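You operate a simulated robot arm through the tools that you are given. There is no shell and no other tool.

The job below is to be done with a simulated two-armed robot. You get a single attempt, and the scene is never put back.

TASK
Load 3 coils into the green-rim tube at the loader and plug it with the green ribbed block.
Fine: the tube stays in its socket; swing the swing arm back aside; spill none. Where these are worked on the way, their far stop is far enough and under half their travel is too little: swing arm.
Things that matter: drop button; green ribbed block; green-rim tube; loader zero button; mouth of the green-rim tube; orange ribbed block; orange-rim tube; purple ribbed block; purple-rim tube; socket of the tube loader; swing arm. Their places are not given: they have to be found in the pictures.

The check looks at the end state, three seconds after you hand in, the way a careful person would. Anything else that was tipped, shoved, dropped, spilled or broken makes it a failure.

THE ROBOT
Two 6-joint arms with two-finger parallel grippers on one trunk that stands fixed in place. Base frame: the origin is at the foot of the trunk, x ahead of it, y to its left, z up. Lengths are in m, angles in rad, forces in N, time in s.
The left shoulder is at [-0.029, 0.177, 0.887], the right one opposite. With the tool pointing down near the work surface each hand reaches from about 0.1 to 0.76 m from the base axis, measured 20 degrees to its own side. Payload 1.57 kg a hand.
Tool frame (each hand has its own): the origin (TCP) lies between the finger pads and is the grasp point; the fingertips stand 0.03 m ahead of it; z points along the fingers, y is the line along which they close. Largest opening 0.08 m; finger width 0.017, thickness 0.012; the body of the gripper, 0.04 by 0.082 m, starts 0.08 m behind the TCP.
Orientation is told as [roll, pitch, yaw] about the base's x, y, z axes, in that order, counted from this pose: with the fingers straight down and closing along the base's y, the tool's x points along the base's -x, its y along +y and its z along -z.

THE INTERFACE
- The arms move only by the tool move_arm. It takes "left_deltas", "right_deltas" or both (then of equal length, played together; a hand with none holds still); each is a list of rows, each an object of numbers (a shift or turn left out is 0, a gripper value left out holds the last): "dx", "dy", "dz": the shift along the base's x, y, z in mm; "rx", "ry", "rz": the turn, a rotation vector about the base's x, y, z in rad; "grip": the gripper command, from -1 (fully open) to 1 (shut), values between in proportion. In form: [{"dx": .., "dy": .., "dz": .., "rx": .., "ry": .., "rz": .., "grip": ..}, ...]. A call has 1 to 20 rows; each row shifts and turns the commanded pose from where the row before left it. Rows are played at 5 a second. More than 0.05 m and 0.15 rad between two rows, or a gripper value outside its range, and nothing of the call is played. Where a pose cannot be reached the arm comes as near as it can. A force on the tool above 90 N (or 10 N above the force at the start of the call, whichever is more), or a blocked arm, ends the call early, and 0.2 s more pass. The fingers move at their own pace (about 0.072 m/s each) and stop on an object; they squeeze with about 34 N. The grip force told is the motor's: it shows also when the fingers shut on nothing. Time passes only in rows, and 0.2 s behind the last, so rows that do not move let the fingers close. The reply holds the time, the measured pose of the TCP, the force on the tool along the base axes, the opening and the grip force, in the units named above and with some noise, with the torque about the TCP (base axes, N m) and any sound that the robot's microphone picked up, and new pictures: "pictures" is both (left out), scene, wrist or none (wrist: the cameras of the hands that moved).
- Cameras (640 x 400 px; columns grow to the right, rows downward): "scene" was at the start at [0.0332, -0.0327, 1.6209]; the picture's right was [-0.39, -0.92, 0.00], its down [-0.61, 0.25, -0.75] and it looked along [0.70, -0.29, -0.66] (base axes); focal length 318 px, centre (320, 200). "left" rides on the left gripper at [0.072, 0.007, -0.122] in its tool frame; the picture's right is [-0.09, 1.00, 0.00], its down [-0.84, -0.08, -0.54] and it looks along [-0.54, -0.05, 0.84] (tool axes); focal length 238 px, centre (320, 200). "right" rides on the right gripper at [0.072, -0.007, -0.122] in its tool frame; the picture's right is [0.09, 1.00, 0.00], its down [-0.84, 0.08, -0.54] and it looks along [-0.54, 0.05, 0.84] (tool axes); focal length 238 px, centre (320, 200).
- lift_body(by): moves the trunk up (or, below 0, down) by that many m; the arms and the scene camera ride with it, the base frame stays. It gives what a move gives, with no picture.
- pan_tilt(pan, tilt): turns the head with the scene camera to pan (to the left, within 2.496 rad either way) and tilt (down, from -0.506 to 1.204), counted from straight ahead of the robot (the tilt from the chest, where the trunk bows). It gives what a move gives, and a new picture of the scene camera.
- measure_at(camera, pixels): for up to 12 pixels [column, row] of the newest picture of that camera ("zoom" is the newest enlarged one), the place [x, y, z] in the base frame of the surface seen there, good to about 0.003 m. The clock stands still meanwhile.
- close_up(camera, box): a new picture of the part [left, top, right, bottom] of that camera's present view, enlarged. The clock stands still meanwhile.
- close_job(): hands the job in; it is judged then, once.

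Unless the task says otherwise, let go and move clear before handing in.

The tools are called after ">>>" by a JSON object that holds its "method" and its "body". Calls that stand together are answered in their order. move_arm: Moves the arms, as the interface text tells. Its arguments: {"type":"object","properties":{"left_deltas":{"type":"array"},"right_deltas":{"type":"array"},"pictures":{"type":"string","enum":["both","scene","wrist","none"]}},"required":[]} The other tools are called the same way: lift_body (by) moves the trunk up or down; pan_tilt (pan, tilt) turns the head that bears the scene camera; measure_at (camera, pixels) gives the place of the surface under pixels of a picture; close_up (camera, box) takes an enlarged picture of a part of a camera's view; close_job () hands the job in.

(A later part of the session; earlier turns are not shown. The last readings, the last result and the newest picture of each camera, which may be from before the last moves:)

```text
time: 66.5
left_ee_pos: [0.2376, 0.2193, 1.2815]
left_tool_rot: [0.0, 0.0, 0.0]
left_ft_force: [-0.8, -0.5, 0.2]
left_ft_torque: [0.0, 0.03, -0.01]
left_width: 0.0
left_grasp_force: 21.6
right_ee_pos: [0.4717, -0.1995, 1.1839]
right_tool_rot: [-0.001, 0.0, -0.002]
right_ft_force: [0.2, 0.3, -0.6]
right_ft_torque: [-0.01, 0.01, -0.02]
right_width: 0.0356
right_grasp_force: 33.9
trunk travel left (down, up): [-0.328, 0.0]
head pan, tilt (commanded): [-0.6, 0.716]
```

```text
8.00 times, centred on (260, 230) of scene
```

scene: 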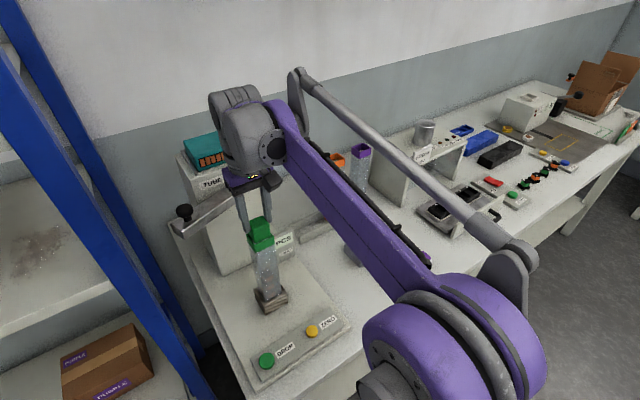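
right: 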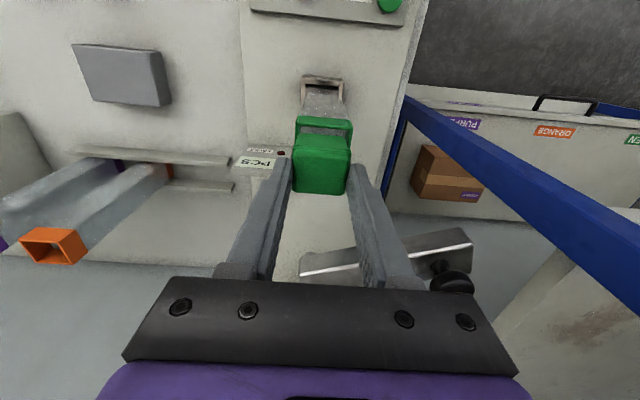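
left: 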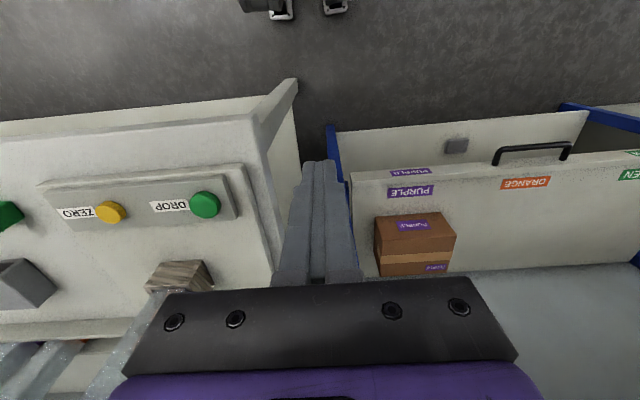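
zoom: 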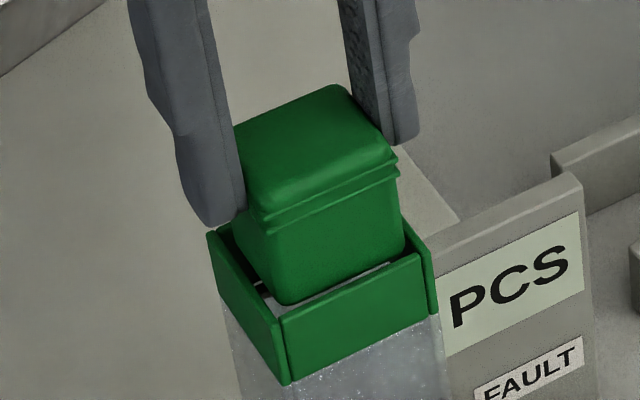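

The block's bottom has entered the mouth by about 5 mm with no force. I'll keep lowering toward where the fingertips come near the rim.

>>> {"method": "move_arm", "body": {"right_deltas": [{"dz": -4}, {"dz": -4}, {"dz": -4}, {}], "pictures": "none"}}

>>> {"method": "close_up", "body": {"camera": "scene", "box": [238, 205, 282, 255]}}

```text
time: 67.5
left_ee_pos: [0.2379, 0.2197, 1.2819]
left_tool_rot: [0.0, -0.001, 0.002]
left_ft_force: [0.2, 0.3, -0.3]
left_ft_torque: [0.0, 0.03, 0.0]
left_width: 0.0
left_grasp_force: 21.1
right_ee_pos: [0.4722, -0.2016, 1.1727]
right_tool_rot: [0.0, 0.0, -0.002]
right_ft_force: [0.6, 0.0, 0.3]
right_ft_torque: [0.01, -0.05, 0.02]
right_width: 0.0357
right_grasp_force: 34.0
trunk travel left (down, up): [-0.328, 0.0]
head pan, tilt (commanded): [-0.6, 0.716]
```

```text
8.00 times, centred on (260, 230) of scene
```

zoom: 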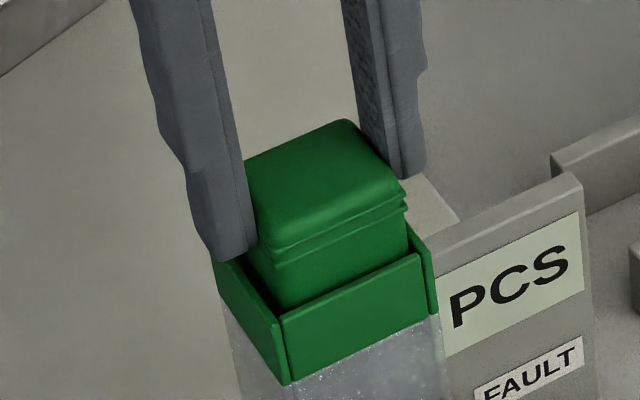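

Still no resistance at z=1.173; the tips are about 12 mm above the rim. I'll lower another 8 mm.

>>> {"method": "move_arm", "body": {"right_deltas": [{"dz": -4}, {"dz": -3.5}, {}], "pictures": "none"}}

>>> {"method": "close_up", "body": {"camera": "scene", "box": [238, 205, 282, 255]}}

```text
time: 68.3
left_ee_pos: [0.2377, 0.2198, 1.2828]
left_tool_rot: [0.0, -0.001, 0.0]
left_ft_force: [0.3, -0.5, 0.1]
left_ft_torque: [0.0, 0.01, 0.0]
left_width: 0.0001
left_grasp_force: 21.4
right_ee_pos: [0.4712, -0.2008, 1.1649]
right_tool_rot: [0.0, -0.001, 0.0]
right_ft_force: [0.5, 0.9, -0.2]
right_ft_torque: [0.02, 0.01, 0.03]
right_width: 0.0355
right_grasp_force: 34.0
trunk travel left (down, up): [-0.328, 0.0]
head pan, tilt (commanded): [-0.6, 0.716]
```

```text
8.00 times, centred on (260, 230) of scene
```

zoom: 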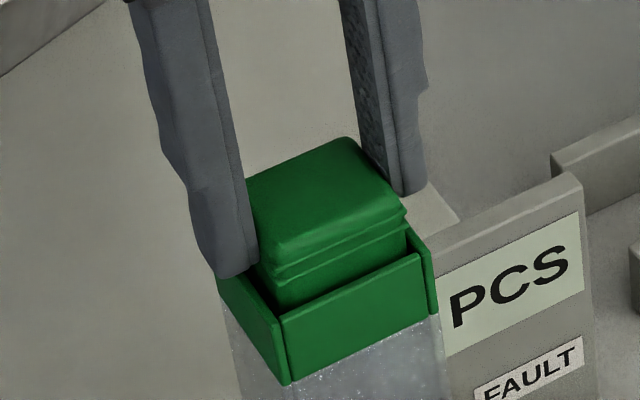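

The block is 24 mm into the mouth with no contact, and the fingertips are almost at the rim while the ribs are still about 5 mm above it. Releasing here would let it drop unguided, so I'll take it out, set it back on the table and regrip it higher, above the ribs, to be able to lead the ribs into the mouth.

>>> {"method": "move_arm", "body": {"right_deltas": [{"dz": 15}, {"dz": 25}, {"dz": 17}, {"dx": -30}, {"dx": -45}, {"dx": -45}, {"dx": -11}, {"dy": -30}, {"dy": -45}, {"dy": -45}, {"dy": -45}, {"dy": -40}, {"dy": -14}, {}]}}

```text
time: 71.3
left_ee_pos: [0.2374, 0.2187, 1.281]
left_tool_rot: [0.0, 0.0, -0.001]
left_ft_force: [0.8, -0.8, 0.6]
left_ft_torque: [0.01, 0.0, 0.01]
left_width: 0.0
left_grasp_force: 21.5
right_ee_pos: [0.3427, -0.419, 1.2213]
right_tool_rot: [0.002, 0.0, -0.001]
right_ft_force: [-0.6, 0.8, 0.1]
right_ft_torque: [0.0, 0.0, 0.02]
right_width: 0.0358
right_grasp_force: 34.3
trunk travel left (down, up): [-0.328, 0.0]
head pan, tilt (commanded): [-0.6, 0.716]
```

scene: 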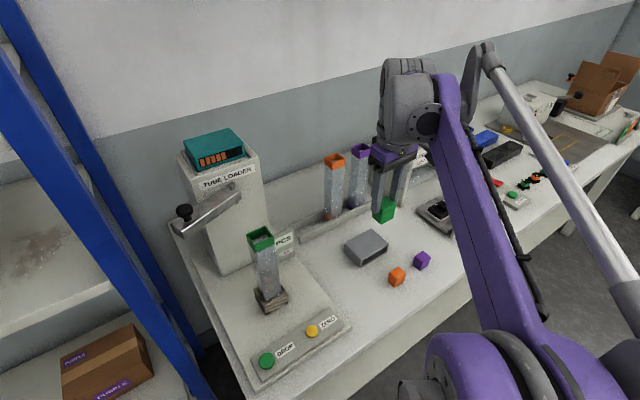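
right: 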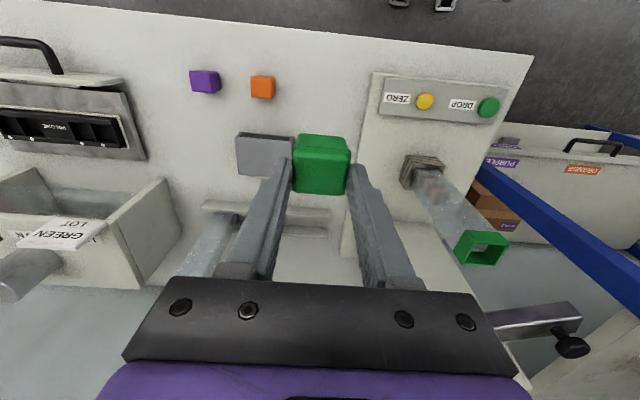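

The block is back over its old place. I'll lower it to the table, slowing down near the end.

>>> {"method": "move_arm", "body": {"right_deltas": [{"dz": -35}, {"dz": -45}, {"dz": -45}, {"dz": -45}, {"dz": -45}, {"dz": -40}, {"dz": -20}, {"dz": -15}, {"dz": -6}, {}], "pictures": "none"}}

```text
time: 73.5
left_ee_pos: [0.2373, 0.2185, 1.2819]
left_tool_rot: [0.0, -0.001, 0.001]
left_ft_force: [0.2, 0.4, 0.6]
left_ft_torque: [0.02, 0.0, -0.02]
left_width: 0.0
left_grasp_force: 21.0
right_ee_pos: [0.3427, -0.4208, 0.9256]
right_tool_rot: [0.0, -0.001, -0.002]
right_ft_force: [-0.9, 0.6, 0.2]
right_ft_torque: [-0.01, -0.04, 0.01]
right_width: 0.0359
right_grasp_force: 34.0
trunk travel left (down, up): [-0.328, 0.0]
head pan, tilt (commanded): [-0.6, 0.716]
```

>>> {"method": "move_arm", "body": {"right_deltas": [{"dz": -3}, {"dz": -2}, {"dz": -1.5}, {}], "pictures": "none"}}

```text
time: 74.5
left_ee_pos: [0.2373, 0.2192, 1.2817]
left_tool_rot: [0.0, -0.001, 0.0]
left_ft_force: [-0.2, -0.1, 0.2]
left_ft_torque: [-0.01, 0.0, -0.01]
left_width: 0.0
left_grasp_force: 21.6
right_ee_pos: [0.3403, -0.4205, 0.9198]
right_tool_rot: [-0.001, -0.001, 0.0]
right_ft_force: [0.1, -0.9, -0.5]
right_ft_torque: [-0.01, -0.04, 0.02]
right_width: 0.0358
right_grasp_force: 33.7
trunk travel left (down, up): [-0.328, 0.0]
head pan, tilt (commanded): [-0.6, 0.716]
```

>>> {"method": "move_arm", "body": {"right_deltas": [{"dz": -1}, {"dz": -1}, {}], "pictures": "none"}}

```text
time: 75.3
left_ee_pos: [0.2367, 0.2198, 1.2821]
left_tool_rot: [0.001, 0.0, 0.001]
left_ft_force: [-0.1, 0.6, -0.4]
left_ft_torque: [-0.02, 0.01, -0.02]
left_width: 0.0
left_grasp_force: 21.6
right_ee_pos: [0.3426, -0.4201, 0.9182]
right_tool_rot: [0.0, -0.002, -0.002]
right_ft_force: [2.5, -3.4, 15.9]
right_ft_torque: [-0.18, -0.09, 0.03]
right_width: 0.0357
right_grasp_force: 33.8
trunk travel left (down, up): [-0.328, 0.0]
head pan, tilt (commanded): [-0.6, 0.716]
```

Contact with the table is felt (16 N). I'll ease off, open, rise about 6 mm and close again just above the ribs.

>>> {"method": "move_arm", "body": {"right_deltas": [{"dz": 0.8}, {"grip": 0.0}, {"grip": -0.5}, {"dz": 5}, {}, {"grip": -0.1}, {"grip": 0.1}, {"grip": 1}, {"grip": 1}, {}], "pictures": "wrist"}}

>>> {"method": "close_up", "body": {"camera": "right", "box": [270, 110, 370, 210]}}

```text
time: 77.5
left_ee_pos: [0.2377, 0.2199, 1.2796]
left_tool_rot: [0.001, 0.0, 0.0]
left_ft_force: [0.5, 0.2, 0.7]
left_ft_torque: [-0.01, 0.0, -0.02]
left_width: 0.0
left_grasp_force: 21.5
right_ee_pos: [0.3411, -0.4207, 0.9234]
right_tool_rot: [0.001, 0.0, -0.001]
right_ft_force: [-0.3, -0.3, 0.4]
right_ft_torque: [-0.02, 0.02, 0.02]
right_width: 0.0359
right_grasp_force: 33.6
trunk travel left (down, up): [-0.328, 0.0]
head pan, tilt (commanded): [-0.6, 0.716]
```

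right: 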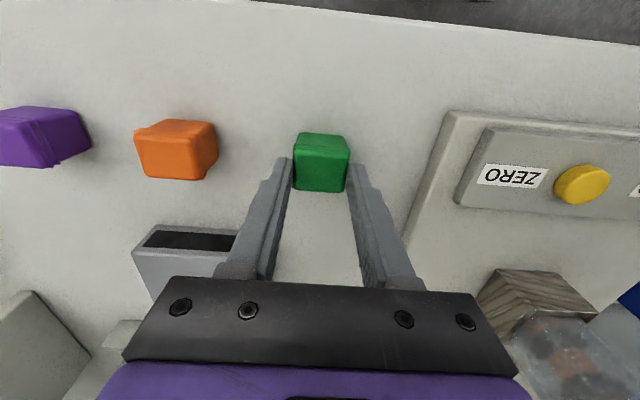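

```text
4.00 times, centred on (320, 160) of right
```

zoom: 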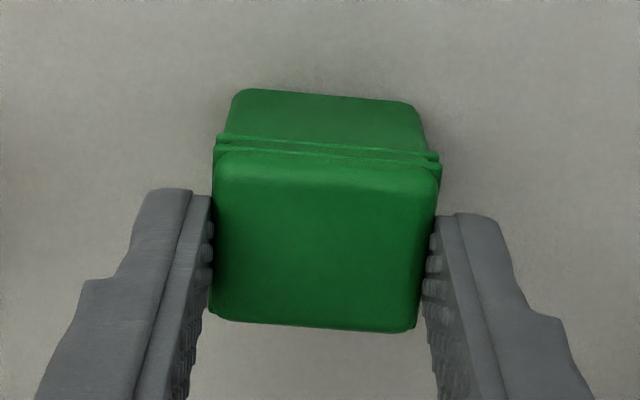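

The block is regripped at 35.9 mm, with the tips now about 7 mm below its top. I'll lift it and carry it back over the tube.

>>> {"method": "move_arm", "body": {"right_deltas": [{"dz": 10}, {"dz": 25}, {"dz": 40}, {"dz": 45}, {"dz": 45}, {"dz": 45}, {"dz": 45}, {"dz": 33}, {"dz": 10}, {}]}}

>>> {"method": "close_up", "body": {"camera": "scene", "box": [360, 185, 410, 230]}}

```text
time: 79.7
left_ee_pos: [0.2374, 0.219, 1.282]
left_tool_rot: [0.0, 0.001, 0.0]
left_ft_force: [-0.4, -0.7, 0.7]
left_ft_torque: [0.02, 0.04, -0.02]
left_width: 0.0
left_grasp_force: 21.5
right_ee_pos: [0.3405, -0.4194, 1.2238]
right_tool_rot: [0.0, -0.001, -0.003]
right_ft_force: [1.2, 0.0, -0.5]
right_ft_torque: [0.04, 0.02, -0.01]
right_width: 0.0356
right_grasp_force: 34.2
trunk travel left (down, up): [-0.328, 0.0]
head pan, tilt (commanded): [-0.6, 0.716]
```

scene: 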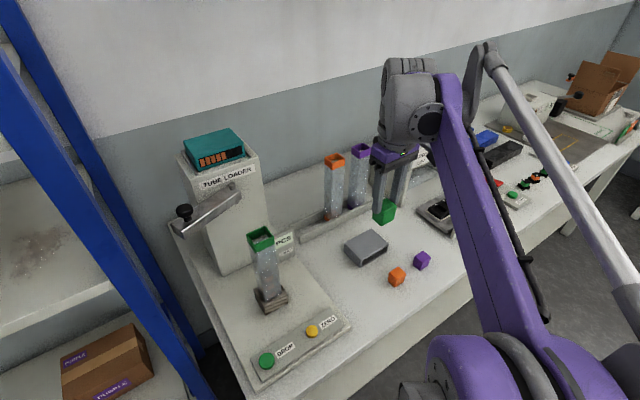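
right: 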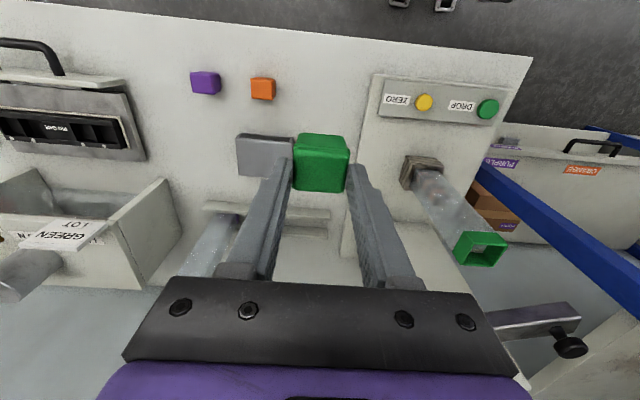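

```text
8.89 times, centred on (385, 208) of scene
```

zoom: 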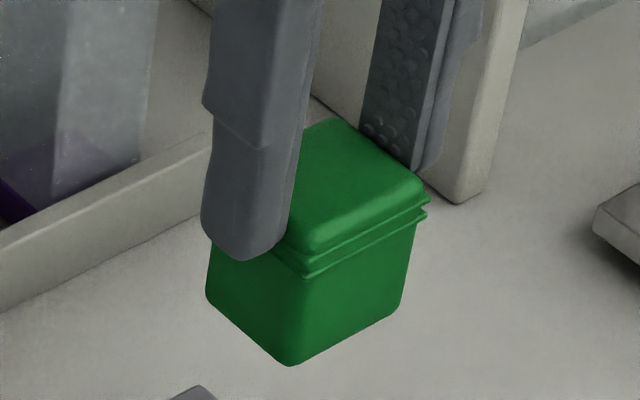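

The block hangs level. I'll carry it the same way to the spot that was aligned before (+131, +219 mm).

>>> {"method": "move_arm", "body": {"right_deltas": [{"dy": 25}, {"dy": 40}, {"dy": 45}, {"dy": 45}, {"dy": 40}, {"dy": 24}, {"dx": 20}, {"dx": 35}, {"dx": 40}, {"dx": 26}, {"dx": 10}, {}]}}

>>> {"method": "close_up", "body": {"camera": "scene", "box": [230, 190, 290, 250]}}

>>> {"method": "measure_at", "body": {"camera": "zoom", "pixels": [[300, 255], [330, 243], [360, 230], [310, 230], [345, 215], [250, 230], [258, 245], [265, 255], [375, 195], [262, 225], [340, 342], [370, 329]]}}

```text
time: 82.3
left_ee_pos: [0.2374, 0.2193, 1.2813]
left_tool_rot: [-0.001, -0.001, 0.001]
left_ft_force: [-0.2, 0.2, -0.3]
left_ft_torque: [0.01, -0.02, 0.0]
left_width: 0.0001
left_grasp_force: 21.6
right_ee_pos: [0.4724, -0.2013, 1.2205]
right_tool_rot: [0.0, 0.001, 0.0]
right_ft_force: [0.6, 0.4, 0.2]
right_ft_torque: [0.01, -0.01, 0.01]
right_width: 0.0358
right_grasp_force: 33.8
trunk travel left (down, up): [-0.328, 0.0]
head pan, tilt (commanded): [-0.6, 0.716]
```

scene: 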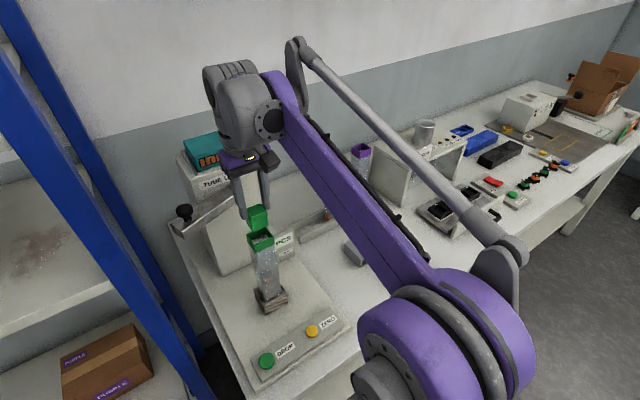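
right: 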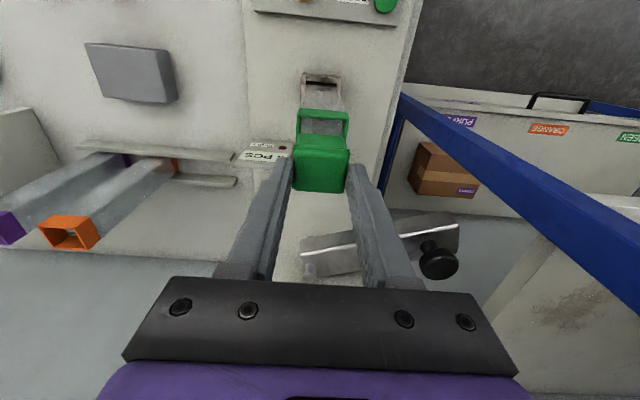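

```text
6.67 times, centred on (260, 220) of scene
```

zoom: 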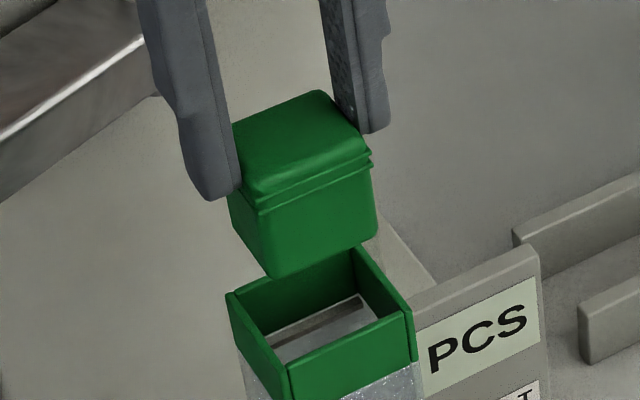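

```text
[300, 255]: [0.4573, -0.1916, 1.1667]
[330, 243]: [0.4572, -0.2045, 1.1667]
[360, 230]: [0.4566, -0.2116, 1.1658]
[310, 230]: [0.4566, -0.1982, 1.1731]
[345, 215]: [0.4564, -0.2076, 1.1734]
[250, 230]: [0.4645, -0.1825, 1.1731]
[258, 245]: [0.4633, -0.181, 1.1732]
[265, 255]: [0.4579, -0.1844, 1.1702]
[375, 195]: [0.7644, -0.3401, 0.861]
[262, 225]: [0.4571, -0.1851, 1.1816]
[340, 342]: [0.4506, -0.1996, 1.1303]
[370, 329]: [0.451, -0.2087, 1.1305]
```

The block's front face reads 0.4568 this time, about 2 mm too far in x, and the left face −0.183. I'll shift −2 mm in x, +0.8 mm in y, lower near the rim and check.

>>> {"method": "move_arm", "body": {"right_deltas": [{"dx": -2.0, "dy": 0.8}, {"dz": -12}, {"dz": -8}, {}], "pictures": "scene"}}

>>> {"method": "close_up", "body": {"camera": "right", "box": [270, 90, 370, 210]}}

>>> {"method": "close_up", "body": {"camera": "scene", "box": [238, 205, 282, 255]}}

>>> {"method": "measure_at", "body": {"camera": "zoom", "pixels": [[290, 245], [320, 235], [350, 220], [380, 205], [300, 215], [340, 197], [245, 215], [255, 235], [250, 200], [265, 222], [310, 305], [370, 278]]}}

```text
time: 83.3
left_ee_pos: [0.2366, 0.2195, 1.2822]
left_tool_rot: [0.0, 0.0, -0.001]
left_ft_force: [0.0, 1.1, -0.1]
left_ft_torque: [0.02, 0.0, -0.05]
left_width: 0.0
left_grasp_force: 21.2
right_ee_pos: [0.4696, -0.2008, 1.2001]
right_tool_rot: [-0.001, -0.001, -0.001]
right_ft_force: [-0.3, 0.5, -0.8]
right_ft_torque: [0.01, -0.01, 0.02]
right_width: 0.0359
right_grasp_force: 34.3
trunk travel left (down, up): [-0.328, 0.0]
head pan, tilt (commanded): [-0.6, 0.716]
```

scene: 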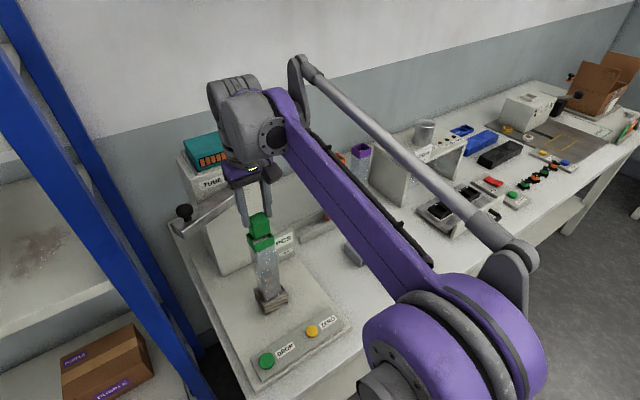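

```text
3.33 times, centred on (320, 150) of right
```

zoom: 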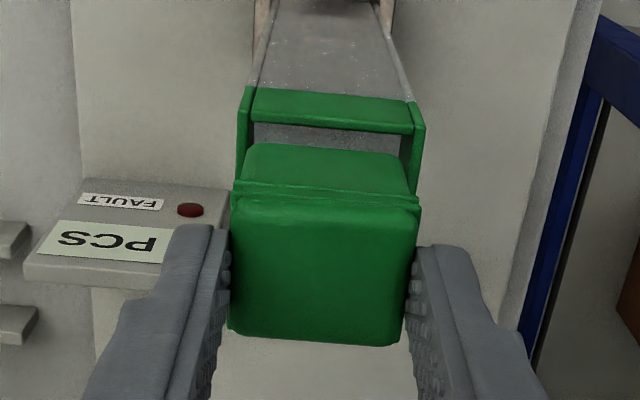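

```text
8.00 times, centred on (260, 230) of scene
```

zoom: 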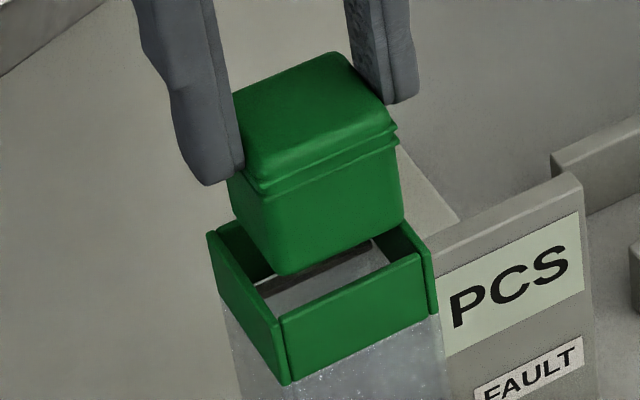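

```text
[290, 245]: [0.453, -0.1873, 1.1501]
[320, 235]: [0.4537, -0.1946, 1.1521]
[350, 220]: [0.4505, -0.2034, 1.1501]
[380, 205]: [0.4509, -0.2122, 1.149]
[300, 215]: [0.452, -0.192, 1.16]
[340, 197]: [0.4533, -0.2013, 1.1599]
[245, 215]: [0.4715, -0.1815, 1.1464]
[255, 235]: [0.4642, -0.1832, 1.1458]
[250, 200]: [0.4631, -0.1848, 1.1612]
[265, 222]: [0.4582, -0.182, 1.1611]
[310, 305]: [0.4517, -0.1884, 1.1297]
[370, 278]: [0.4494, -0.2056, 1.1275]
```

>>> {"method": "measure_at", "body": {"camera": "zoom", "pixels": [[285, 240], [305, 240], [325, 225], [345, 215], [365, 205], [385, 195], [300, 205], [320, 200], [350, 190], [370, 190], [310, 220], [330, 215]]}}

>>> {"method": "measure_at", "body": {"camera": "zoom", "pixels": [[295, 311], [320, 299], [345, 288], [385, 270], [405, 260], [230, 225], [222, 245], [245, 275], [262, 300], [400, 225], [415, 242], [250, 215]]}}

```text
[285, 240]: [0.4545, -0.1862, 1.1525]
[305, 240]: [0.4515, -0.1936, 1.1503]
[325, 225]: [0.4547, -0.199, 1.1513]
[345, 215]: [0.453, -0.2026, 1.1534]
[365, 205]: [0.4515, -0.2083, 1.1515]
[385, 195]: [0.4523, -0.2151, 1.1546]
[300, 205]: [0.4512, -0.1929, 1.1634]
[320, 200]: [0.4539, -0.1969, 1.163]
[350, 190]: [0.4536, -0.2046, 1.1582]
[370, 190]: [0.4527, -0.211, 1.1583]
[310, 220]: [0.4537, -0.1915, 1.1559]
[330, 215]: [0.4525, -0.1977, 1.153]
```

```text
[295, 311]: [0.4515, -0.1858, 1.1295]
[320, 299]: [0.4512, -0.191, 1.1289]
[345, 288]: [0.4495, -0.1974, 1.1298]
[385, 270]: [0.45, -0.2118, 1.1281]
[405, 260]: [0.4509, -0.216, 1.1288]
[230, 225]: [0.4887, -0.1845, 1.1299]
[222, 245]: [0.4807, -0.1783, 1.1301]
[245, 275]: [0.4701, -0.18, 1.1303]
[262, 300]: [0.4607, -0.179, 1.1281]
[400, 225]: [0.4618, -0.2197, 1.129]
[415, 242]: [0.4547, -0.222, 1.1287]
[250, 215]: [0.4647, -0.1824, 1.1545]
```

Averaged, the block is about 0.6 mm short in x and 0.5 mm off in y. I'll correct this and lower it in.

>>> {"method": "move_arm", "body": {"right_deltas": [{"dx": 0.6, "dy": 0.5}, {"dz": -5}, {"dz": -5}, {"dz": -5}, {"dz": -5}, {}], "pictures": "none"}}

>>> {"method": "close_up", "body": {"camera": "scene", "box": [238, 205, 282, 255]}}

```text
time: 84.7
left_ee_pos: [0.2358, 0.22, 1.2818]
left_tool_rot: [0.001, 0.001, -0.001]
left_ft_force: [0.4, -0.8, 0.4]
left_ft_torque: [-0.02, 0.02, -0.03]
left_width: 0.0
left_grasp_force: 21.7
right_ee_pos: [0.4706, -0.2001, 1.1801]
right_tool_rot: [-0.001, -0.001, -0.001]
right_ft_force: [-0.4, 0.1, 0.1]
right_ft_torque: [0.01, 0.0, 0.01]
right_width: 0.0359
right_grasp_force: 34.6
trunk travel left (down, up): [-0.328, 0.0]
head pan, tilt (commanded): [-0.6, 0.716]
```

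```text
8.00 times, centred on (260, 230) of scene
```

zoom: 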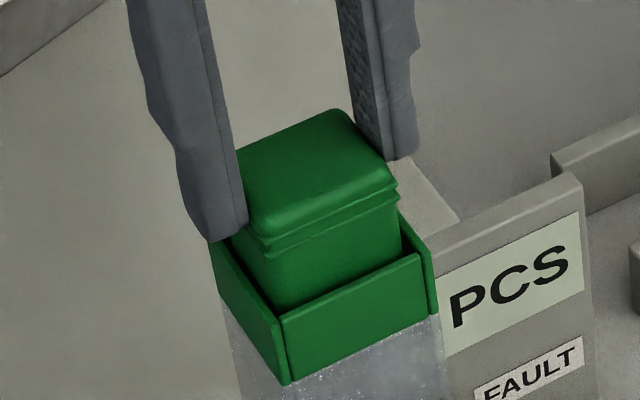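

The block is in the mouth by about 14 mm without force. I'll continue in 3 mm steps, feeling for the ribs.

>>> {"method": "move_arm", "body": {"right_deltas": [{"dz": -3}, {"dz": -3}, {"dz": -3}, {"dz": -2}, {}], "pictures": "none"}}

```text
time: 85.9
left_ee_pos: [0.2392, 0.2191, 1.2816]
left_tool_rot: [-0.001, 0.0, -0.001]
left_ft_force: [-0.5, -0.2, 0.1]
left_ft_torque: [-0.01, 0.0, 0.02]
left_width: 0.0002
left_grasp_force: 21.3
right_ee_pos: [0.4706, -0.1986, 1.1701]
right_tool_rot: [0.001, 0.0, -0.002]
right_ft_force: [0.2, 0.7, -0.7]
right_ft_torque: [0.03, -0.01, -0.03]
right_width: 0.0358
right_grasp_force: 34.1
trunk travel left (down, up): [-0.328, 0.0]
head pan, tilt (commanded): [-0.6, 0.716]
```

>>> {"method": "move_arm", "body": {"right_deltas": [{"dz": -2}, {"dz": -2}, {"dz": -1.5}, {}], "pictures": "none"}}

>>> {"method": "close_up", "body": {"camera": "scene", "box": [238, 205, 282, 255]}}

```text
time: 86.9
left_ee_pos: [0.2353, 0.2206, 1.2834]
left_tool_rot: [0.001, -0.002, -0.001]
left_ft_force: [-0.3, -0.3, -0.3]
left_ft_torque: [0.01, 0.0, 0.0]
left_width: 0.0001
left_grasp_force: 21.9
right_ee_pos: [0.4696, -0.1981, 1.1675]
right_tool_rot: [0.0, -0.001, -0.002]
right_ft_force: [3.2, -1.0, 44.0]
right_ft_torque: [-0.05, -0.14, 0.0]
right_width: 0.0361
right_grasp_force: 34.3
trunk travel left (down, up): [-0.328, 0.0]
head pan, tilt (commanded): [-0.6, 0.716]
```

```text
8.00 times, centred on (260, 230) of scene
```

zoom: 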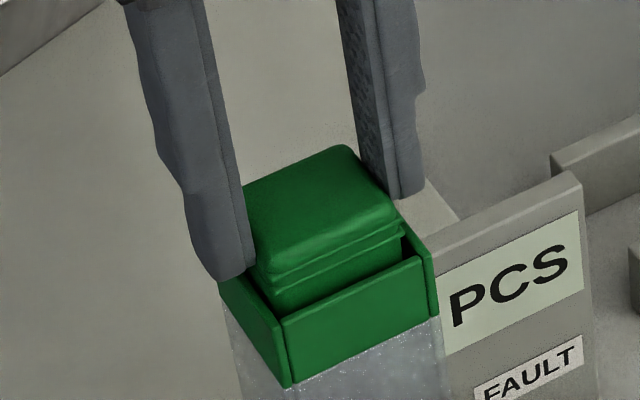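

At z=1.1675 the force jumped to 44 N: the ribs have met the rim (zoom (330,262)), with the tips still about 6 mm above it. I'll ease off slightly, let go, rise, and look whether the block stays put.

>>> {"method": "move_arm", "body": {"right_deltas": [{"dz": 1.5}, {"grip": 0.05}, {"grip": -0.1}, {"grip": -0.4}, {}], "pictures": "none"}}

>>> {"method": "close_up", "body": {"camera": "scene", "box": [238, 205, 282, 255]}}

```text
time: 88.1
left_ee_pos: [0.2373, 0.2198, 1.2813]
left_tool_rot: [0.002, 0.001, 0.0]
left_ft_force: [-0.9, 0.3, -0.3]
left_ft_torque: [0.03, 0.02, -0.01]
left_width: 0.0001
left_grasp_force: 20.9
right_ee_pos: [0.471, -0.1988, 1.1651]
right_tool_rot: [0.0, 0.001, -0.003]
right_ft_force: [0.1, 0.3, 0.5]
right_ft_torque: [0.01, -0.01, -0.03]
right_width: 0.0562
right_grasp_force: 0.1
trunk travel left (down, up): [-0.328, 0.0]
head pan, tilt (commanded): [-0.6, 0.716]
```

```text
8.00 times, centred on (260, 230) of scene
```

zoom: 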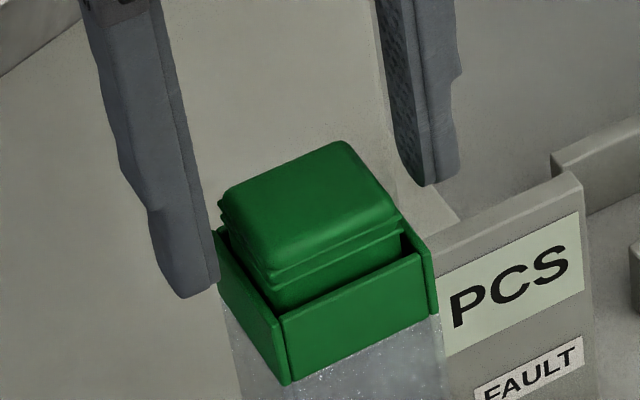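

The block stays in the mouth when let go, its ribs just at the rim. I'll rise, close the fingers above it, and look from above.

>>> {"method": "move_arm", "body": {"right_deltas": [{"dz": 10}, {"dz": 20}, {"dz": 20, "grip": 1}, {"grip": 1}, {"grip": 1}, {}]}}

>>> {"method": "close_up", "body": {"camera": "scene", "box": [238, 205, 282, 255]}}

>>> {"method": "measure_at", "body": {"camera": "zoom", "pixels": [[240, 195], [300, 165], [340, 150], [300, 200], [340, 190], [370, 180], [280, 235], [385, 205], [310, 280], [350, 262], [320, 300], [380, 272]]}}

```text
time: 89.5
left_ee_pos: [0.237, 0.2202, 1.2812]
left_tool_rot: [0.001, 0.0, 0.0]
left_ft_force: [0.2, 0.4, 0.2]
left_ft_torque: [0.02, -0.02, 0.0]
left_width: 0.0001
left_grasp_force: 20.9
right_ee_pos: [0.4719, -0.2005, 1.2143]
right_tool_rot: [0.001, 0.001, -0.002]
right_ft_force: [0.8, 0.0, -0.7]
right_ft_torque: [-0.01, -0.01, 0.02]
right_width: 0.0
right_grasp_force: 21.3
trunk travel left (down, up): [-0.328, 0.0]
head pan, tilt (commanded): [-0.6, 0.716]
```

scene: 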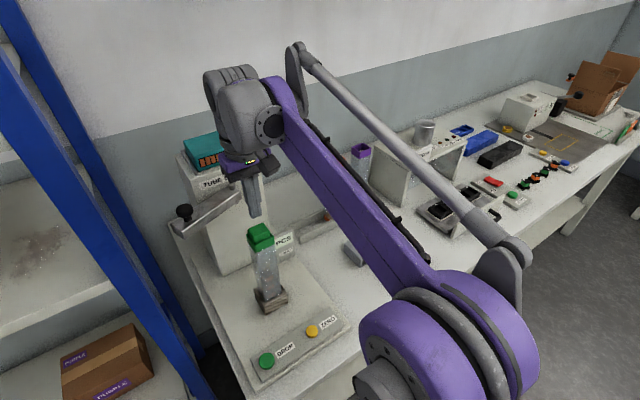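
right: 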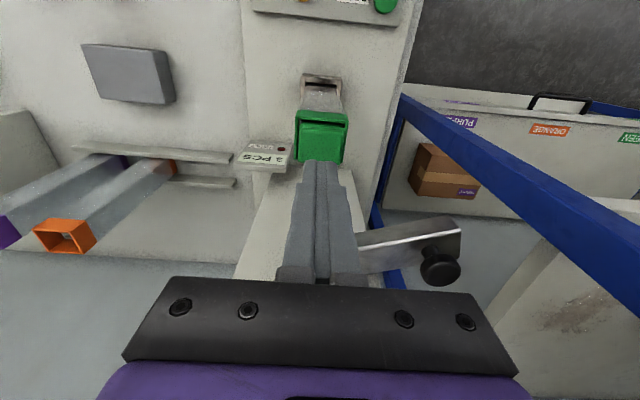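

```text
8.00 times, centred on (260, 230) of scene
```

zoom: 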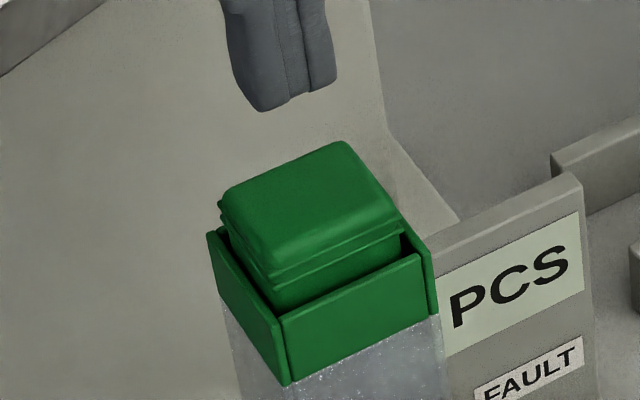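

```text
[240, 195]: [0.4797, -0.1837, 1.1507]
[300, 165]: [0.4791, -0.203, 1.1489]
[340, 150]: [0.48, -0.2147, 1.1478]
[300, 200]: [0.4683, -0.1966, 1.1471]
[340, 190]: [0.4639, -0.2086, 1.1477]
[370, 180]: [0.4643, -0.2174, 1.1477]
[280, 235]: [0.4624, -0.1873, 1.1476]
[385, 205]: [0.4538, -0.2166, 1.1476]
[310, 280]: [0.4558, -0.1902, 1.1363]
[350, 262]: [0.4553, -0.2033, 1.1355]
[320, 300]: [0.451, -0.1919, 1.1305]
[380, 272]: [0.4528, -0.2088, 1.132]
```

The block's top is at 1.1476, so it stands 17 mm proud of the rim. I'll check the counter and coil stack, then press it down.

>>> {"method": "close_up", "body": {"camera": "right", "box": [225, 90, 365, 180]}}

>>> {"method": "close_up", "body": {"camera": "scene", "box": [235, 215, 305, 320]}}

>>> {"method": "measure_at", "body": {"camera": "zoom", "pixels": [[300, 205], [300, 220], [302, 235], [305, 250], [308, 262], [310, 275], [315, 290], [318, 305], [295, 190], [292, 175], [285, 160], [300, 150]]}}

```text
4.44 times, centred on (295, 135) of right
```

zoom: 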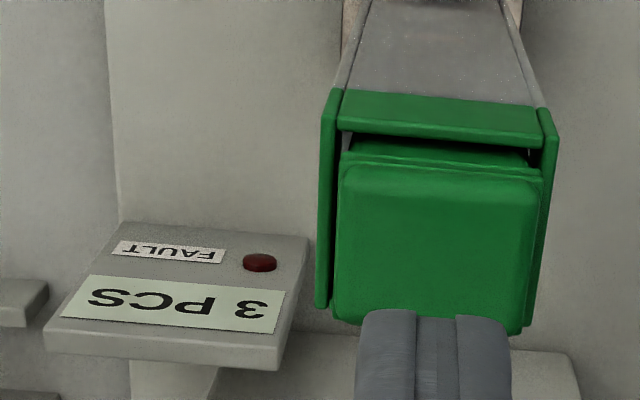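

```text
3.81 times, centred on (270, 268) of scene
```

zoom: 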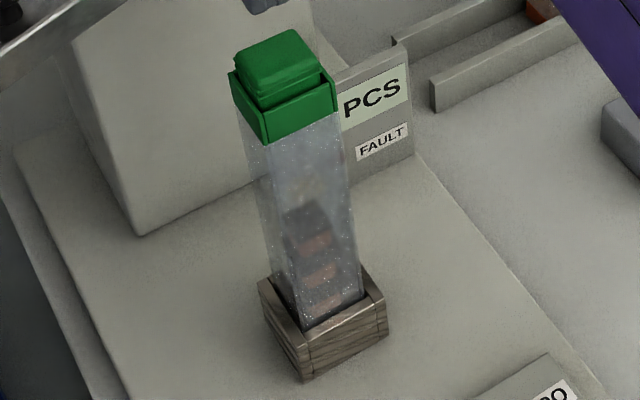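

```text
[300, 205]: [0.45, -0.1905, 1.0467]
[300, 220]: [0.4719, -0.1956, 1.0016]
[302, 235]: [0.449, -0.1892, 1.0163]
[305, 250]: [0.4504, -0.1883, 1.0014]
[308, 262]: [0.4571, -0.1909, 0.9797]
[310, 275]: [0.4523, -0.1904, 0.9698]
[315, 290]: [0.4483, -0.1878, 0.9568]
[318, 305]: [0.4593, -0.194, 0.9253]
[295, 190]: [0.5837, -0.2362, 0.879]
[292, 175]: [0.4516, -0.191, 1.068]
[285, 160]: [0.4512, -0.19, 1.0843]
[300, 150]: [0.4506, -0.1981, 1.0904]
```

The counter reads 3 PCS with the fault lamp dark, and the coil stack tops out at z≈1.00. The block is held by its fit, so I'll press it down with the closed fingertips, first approaching its top.

>>> {"method": "move_arm", "body": {"right_deltas": [{"dx": -1.5, "dz": -15}, {"dz": -12}, {"dz": -6}, {}], "pictures": "scene"}}

>>> {"method": "close_up", "body": {"camera": "scene", "box": [238, 205, 282, 255]}}

```text
time: 90.5
left_ee_pos: [0.2381, 0.2188, 1.2819]
left_tool_rot: [0.001, 0.0, -0.001]
left_ft_force: [-0.6, -1.0, 0.0]
left_ft_torque: [0.03, 0.02, 0.0]
left_width: 0.0002
left_grasp_force: 21.1
right_ee_pos: [0.4699, -0.2005, 1.1812]
right_tool_rot: [-0.001, 0.0, -0.001]
right_ft_force: [0.1, 0.4, 0.1]
right_ft_torque: [0.02, 0.0, 0.0]
right_width: 0.0
right_grasp_force: 21.4
trunk travel left (down, up): [-0.328, 0.0]
head pan, tilt (commanded): [-0.6, 0.716]
```

scene: 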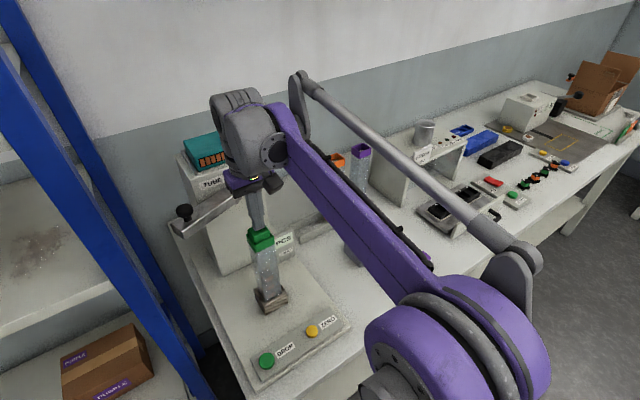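

```text
8.00 times, centred on (260, 230) of scene
```

zoom: 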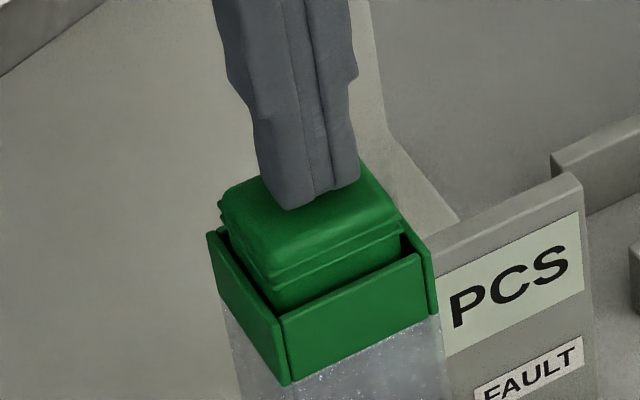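

The closed tips are centred about 3 mm above the block. I'll press in small steps and watch the force.

>>> {"method": "move_arm", "body": {"right_deltas": [{"dz": -3}, {"dz": -2}, {"dz": -1}, {}], "pictures": "none"}}

```text
time: 91.5
left_ee_pos: [0.2373, 0.2197, 1.2822]
left_tool_rot: [0.002, -0.002, -0.001]
left_ft_force: [-0.6, -0.6, 0.1]
left_ft_torque: [-0.01, -0.01, 0.0]
left_width: 0.0
left_grasp_force: 21.4
right_ee_pos: [0.4693, -0.2004, 1.1771]
right_tool_rot: [-0.001, -0.003, -0.002]
right_ft_force: [0.1, -1.3, 12.8]
right_ft_torque: [-0.03, -0.04, -0.01]
right_width: 0.0002
right_grasp_force: 21.6
trunk travel left (down, up): [-0.328, 0.0]
head pan, tilt (commanded): [-0.6, 0.716]
```

Contact at tip height 1.147 with 13 N. I'll press further.

>>> {"method": "move_arm", "body": {"right_deltas": [{"dz": -1}, {"dz": -1}, {}], "pictures": "none"}}

```text
time: 92.3
left_ee_pos: [0.2351, 0.2217, 1.2833]
left_tool_rot: [0.001, -0.004, -0.002]
left_ft_force: [-0.5, -0.4, 0.5]
left_ft_torque: [-0.03, 0.0, 0.0]
left_width: 0.0
left_grasp_force: 21.0
right_ee_pos: [0.4678, -0.1997, 1.1778]
right_tool_rot: [0.0, -0.004, -0.002]
right_ft_force: [1.3, -2.4, 43.1]
right_ft_torque: [-0.06, -0.11, -0.02]
right_width: 0.0
right_grasp_force: 21.4
trunk travel left (down, up): [-0.328, 0.0]
head pan, tilt (commanded): [-0.6, 0.716]
```

At 43 N the block doesn't move (tip still 1.1478). I'll press a little harder, in single millimetres, to feel whether the ribs go in further.

>>> {"method": "move_arm", "body": {"right_deltas": [{"dz": -1}, {}], "pictures": "none"}}

```text
time: 92.9
left_ee_pos: [0.2347, 0.2209, 1.2832]
left_tool_rot: [-0.001, -0.004, 0.001]
left_ft_force: [0.9, 0.5, -1.1]
left_ft_torque: [0.0, -0.01, -0.01]
left_width: 0.0
left_grasp_force: 21.2
right_ee_pos: [0.4664, -0.1991, 1.1779]
right_tool_rot: [0.0, -0.002, -0.003]
right_ft_force: [2.9, -1.1, 61.7]
right_ft_torque: [-0.11, -0.21, 0.0]
right_width: 0.0004
right_grasp_force: 21.0
trunk travel left (down, up): [-0.328, 0.0]
head pan, tilt (commanded): [-0.6, 0.716]
```

62 N and still no movement. I'll look at the block under pressure before deciding.

>>> {"method": "close_up", "body": {"camera": "scene", "box": [238, 205, 282, 255]}}

>>> {"method": "measure_at", "body": {"camera": "zoom", "pixels": [[240, 200], [265, 225], [385, 200], [300, 245], [340, 225], [300, 280], [350, 255], [290, 375], [340, 352], [400, 325], [320, 300], [380, 272]]}}

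```text
8.00 times, centred on (260, 230) of scene
```

zoom: 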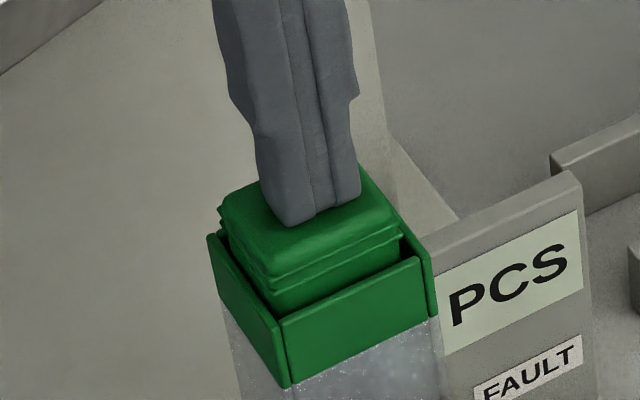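

```text
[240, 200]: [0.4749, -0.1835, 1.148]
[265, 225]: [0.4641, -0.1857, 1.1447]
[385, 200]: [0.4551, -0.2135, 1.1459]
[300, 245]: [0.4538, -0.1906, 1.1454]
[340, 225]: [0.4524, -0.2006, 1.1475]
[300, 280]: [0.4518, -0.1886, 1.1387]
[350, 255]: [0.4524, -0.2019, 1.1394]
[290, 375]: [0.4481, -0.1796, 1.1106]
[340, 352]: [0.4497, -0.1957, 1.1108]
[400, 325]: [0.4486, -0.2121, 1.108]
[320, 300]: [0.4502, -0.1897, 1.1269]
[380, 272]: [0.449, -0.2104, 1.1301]
```

The collar's lower edge is at z≈1.110, right where the block's bottom now stands, and the orange and purple tubes seem to have a bar inside there. I'll look into the orange tube's mouth to confirm such an inner seat.

>>> {"method": "close_up", "body": {"camera": "right", "box": [20, 205, 110, 265]}}

>>> {"method": "close_up", "body": {"camera": "scene", "box": [340, 135, 380, 170]}}

```text
6.67 times, centred on (65, 235) of right
```

zoom: 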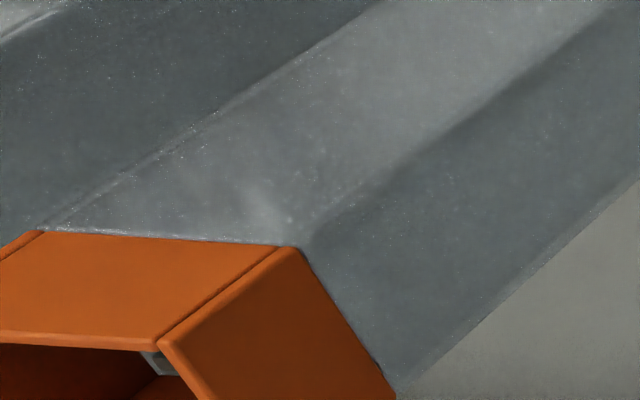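

```text
11.43 times, centred on (360, 152) of scene
```

zoom: 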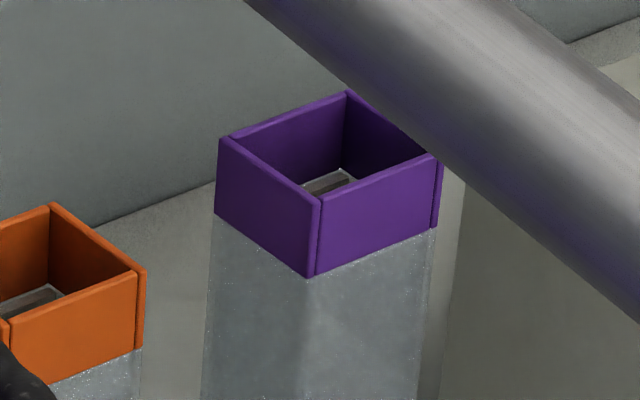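

Both other tubes show the same grey bar just under the collar, so there's an inner seat and the block is pressed fully onto it. I'll lift off and retreat, then check everything.

>>> {"method": "move_arm", "body": {"right_deltas": [{"dz": 3}, {"dz": 10}, {"dz": 30}, {"dz": 40}, {"dx": -40}, {"dx": -45}, {"dx": -45}, {"dy": -45}, {"dy": -45}, {"dy": -45}, {}]}}

>>> {"method": "close_up", "body": {"camera": "scene", "box": [160, 120, 320, 320]}}

>>> {"method": "close_up", "body": {"camera": "scene", "box": [235, 215, 305, 320]}}

```text
time: 95.3
left_ee_pos: [0.2371, 0.2191, 1.2806]
left_tool_rot: [0.001, -0.001, 0.0]
left_ft_force: [0.3, 0.8, -1.1]
left_ft_torque: [-0.03, 0.02, -0.01]
left_width: 0.0
left_grasp_force: 21.5
right_ee_pos: [0.3433, -0.3347, 1.2567]
right_tool_rot: [-0.001, 0.001, 0.0]
right_ft_force: [-0.2, 0.3, 0.4]
right_ft_torque: [-0.02, 0.0, 0.01]
right_width: 0.0003
right_grasp_force: 21.6
trunk travel left (down, up): [-0.328, 0.0]
head pan, tilt (commanded): [-0.6, 0.716]
```

scene: 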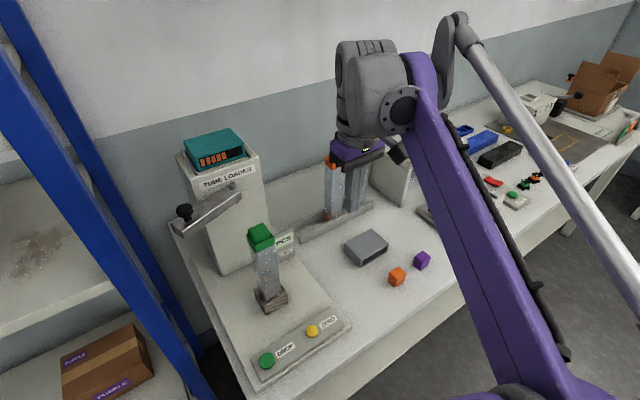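
right: 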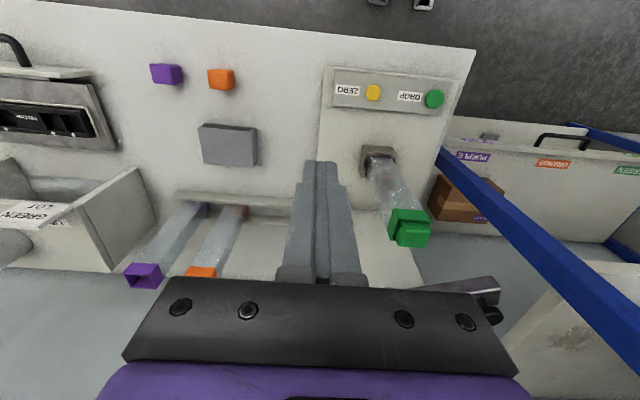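

```text
2.00 times, centred on (240, 220) of scene
```

zoom: 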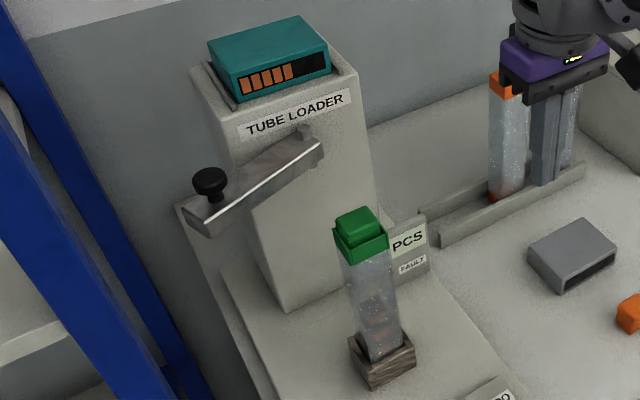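

```text
3.81 times, centred on (270, 268) of scene
```

zoom: 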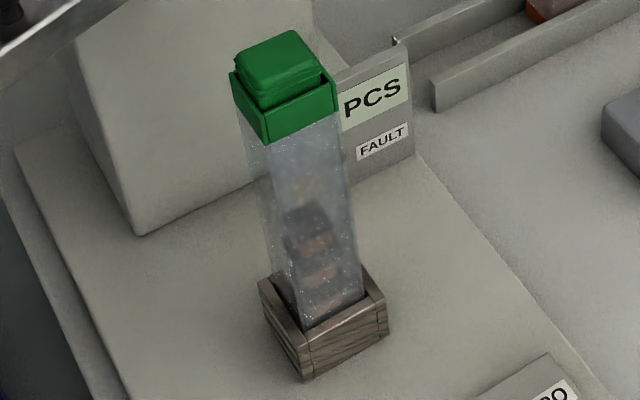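

The block sits in the mouth, tube upright, three coils visible, swing arm aside. To be sure about the seat depth, I'll look into the purple tube's mouth at (143,275) in the wrist view and measure inside it.

>>> {"method": "close_up", "body": {"camera": "right", "box": [115, 255, 175, 293]}}

>>> {"method": "close_up", "body": {"camera": "right", "box": [370, 195, 450, 255]}}

```text
10.53 times, centred on (145, 274) of right
```

zoom: 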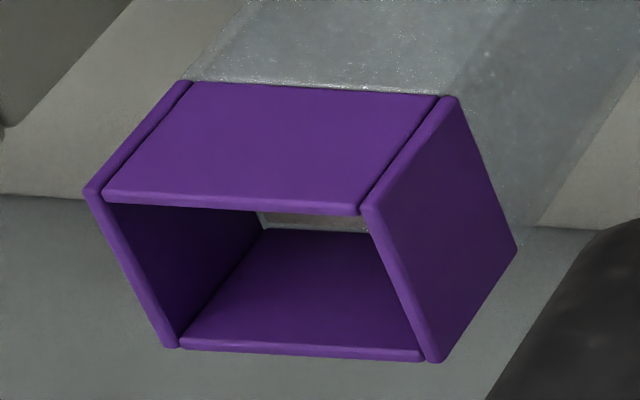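

```text
6.67 times, centred on (410, 225) of right
```

zoom: 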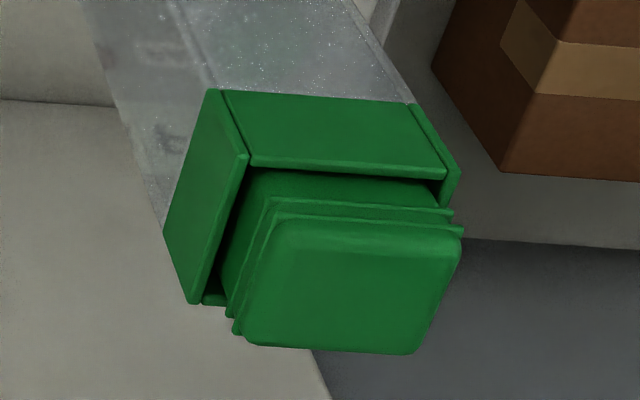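

I'll measure what that strip inside the mouth is.

>>> {"method": "close_up", "body": {"camera": "right", "box": [115, 255, 175, 293]}}

>>> {"method": "measure_at", "body": {"camera": "zoom", "pixels": [[310, 222], [290, 218], [340, 226], [350, 222], [270, 226], [310, 231], [340, 233], [300, 245], [300, 210], [250, 206], [240, 300], [150, 240]]}}

```text
10.53 times, centred on (145, 274) of right
```

zoom: 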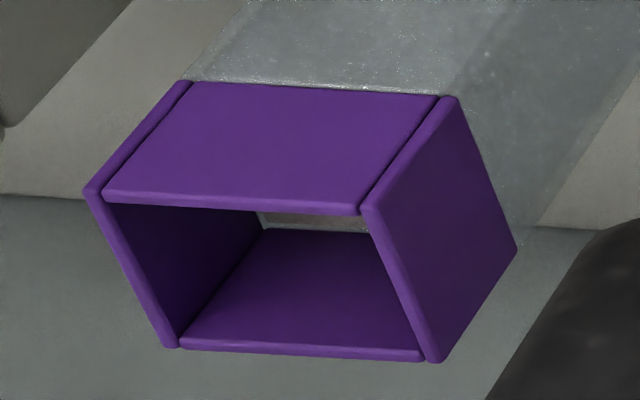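

```text
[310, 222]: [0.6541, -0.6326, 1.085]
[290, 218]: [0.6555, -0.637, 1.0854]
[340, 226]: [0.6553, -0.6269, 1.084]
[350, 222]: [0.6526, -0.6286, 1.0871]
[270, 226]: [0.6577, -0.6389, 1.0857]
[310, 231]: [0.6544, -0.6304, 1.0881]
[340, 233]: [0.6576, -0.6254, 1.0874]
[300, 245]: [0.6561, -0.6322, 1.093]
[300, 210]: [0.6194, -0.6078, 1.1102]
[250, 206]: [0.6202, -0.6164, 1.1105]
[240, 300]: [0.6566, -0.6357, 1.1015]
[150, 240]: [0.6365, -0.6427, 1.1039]
```

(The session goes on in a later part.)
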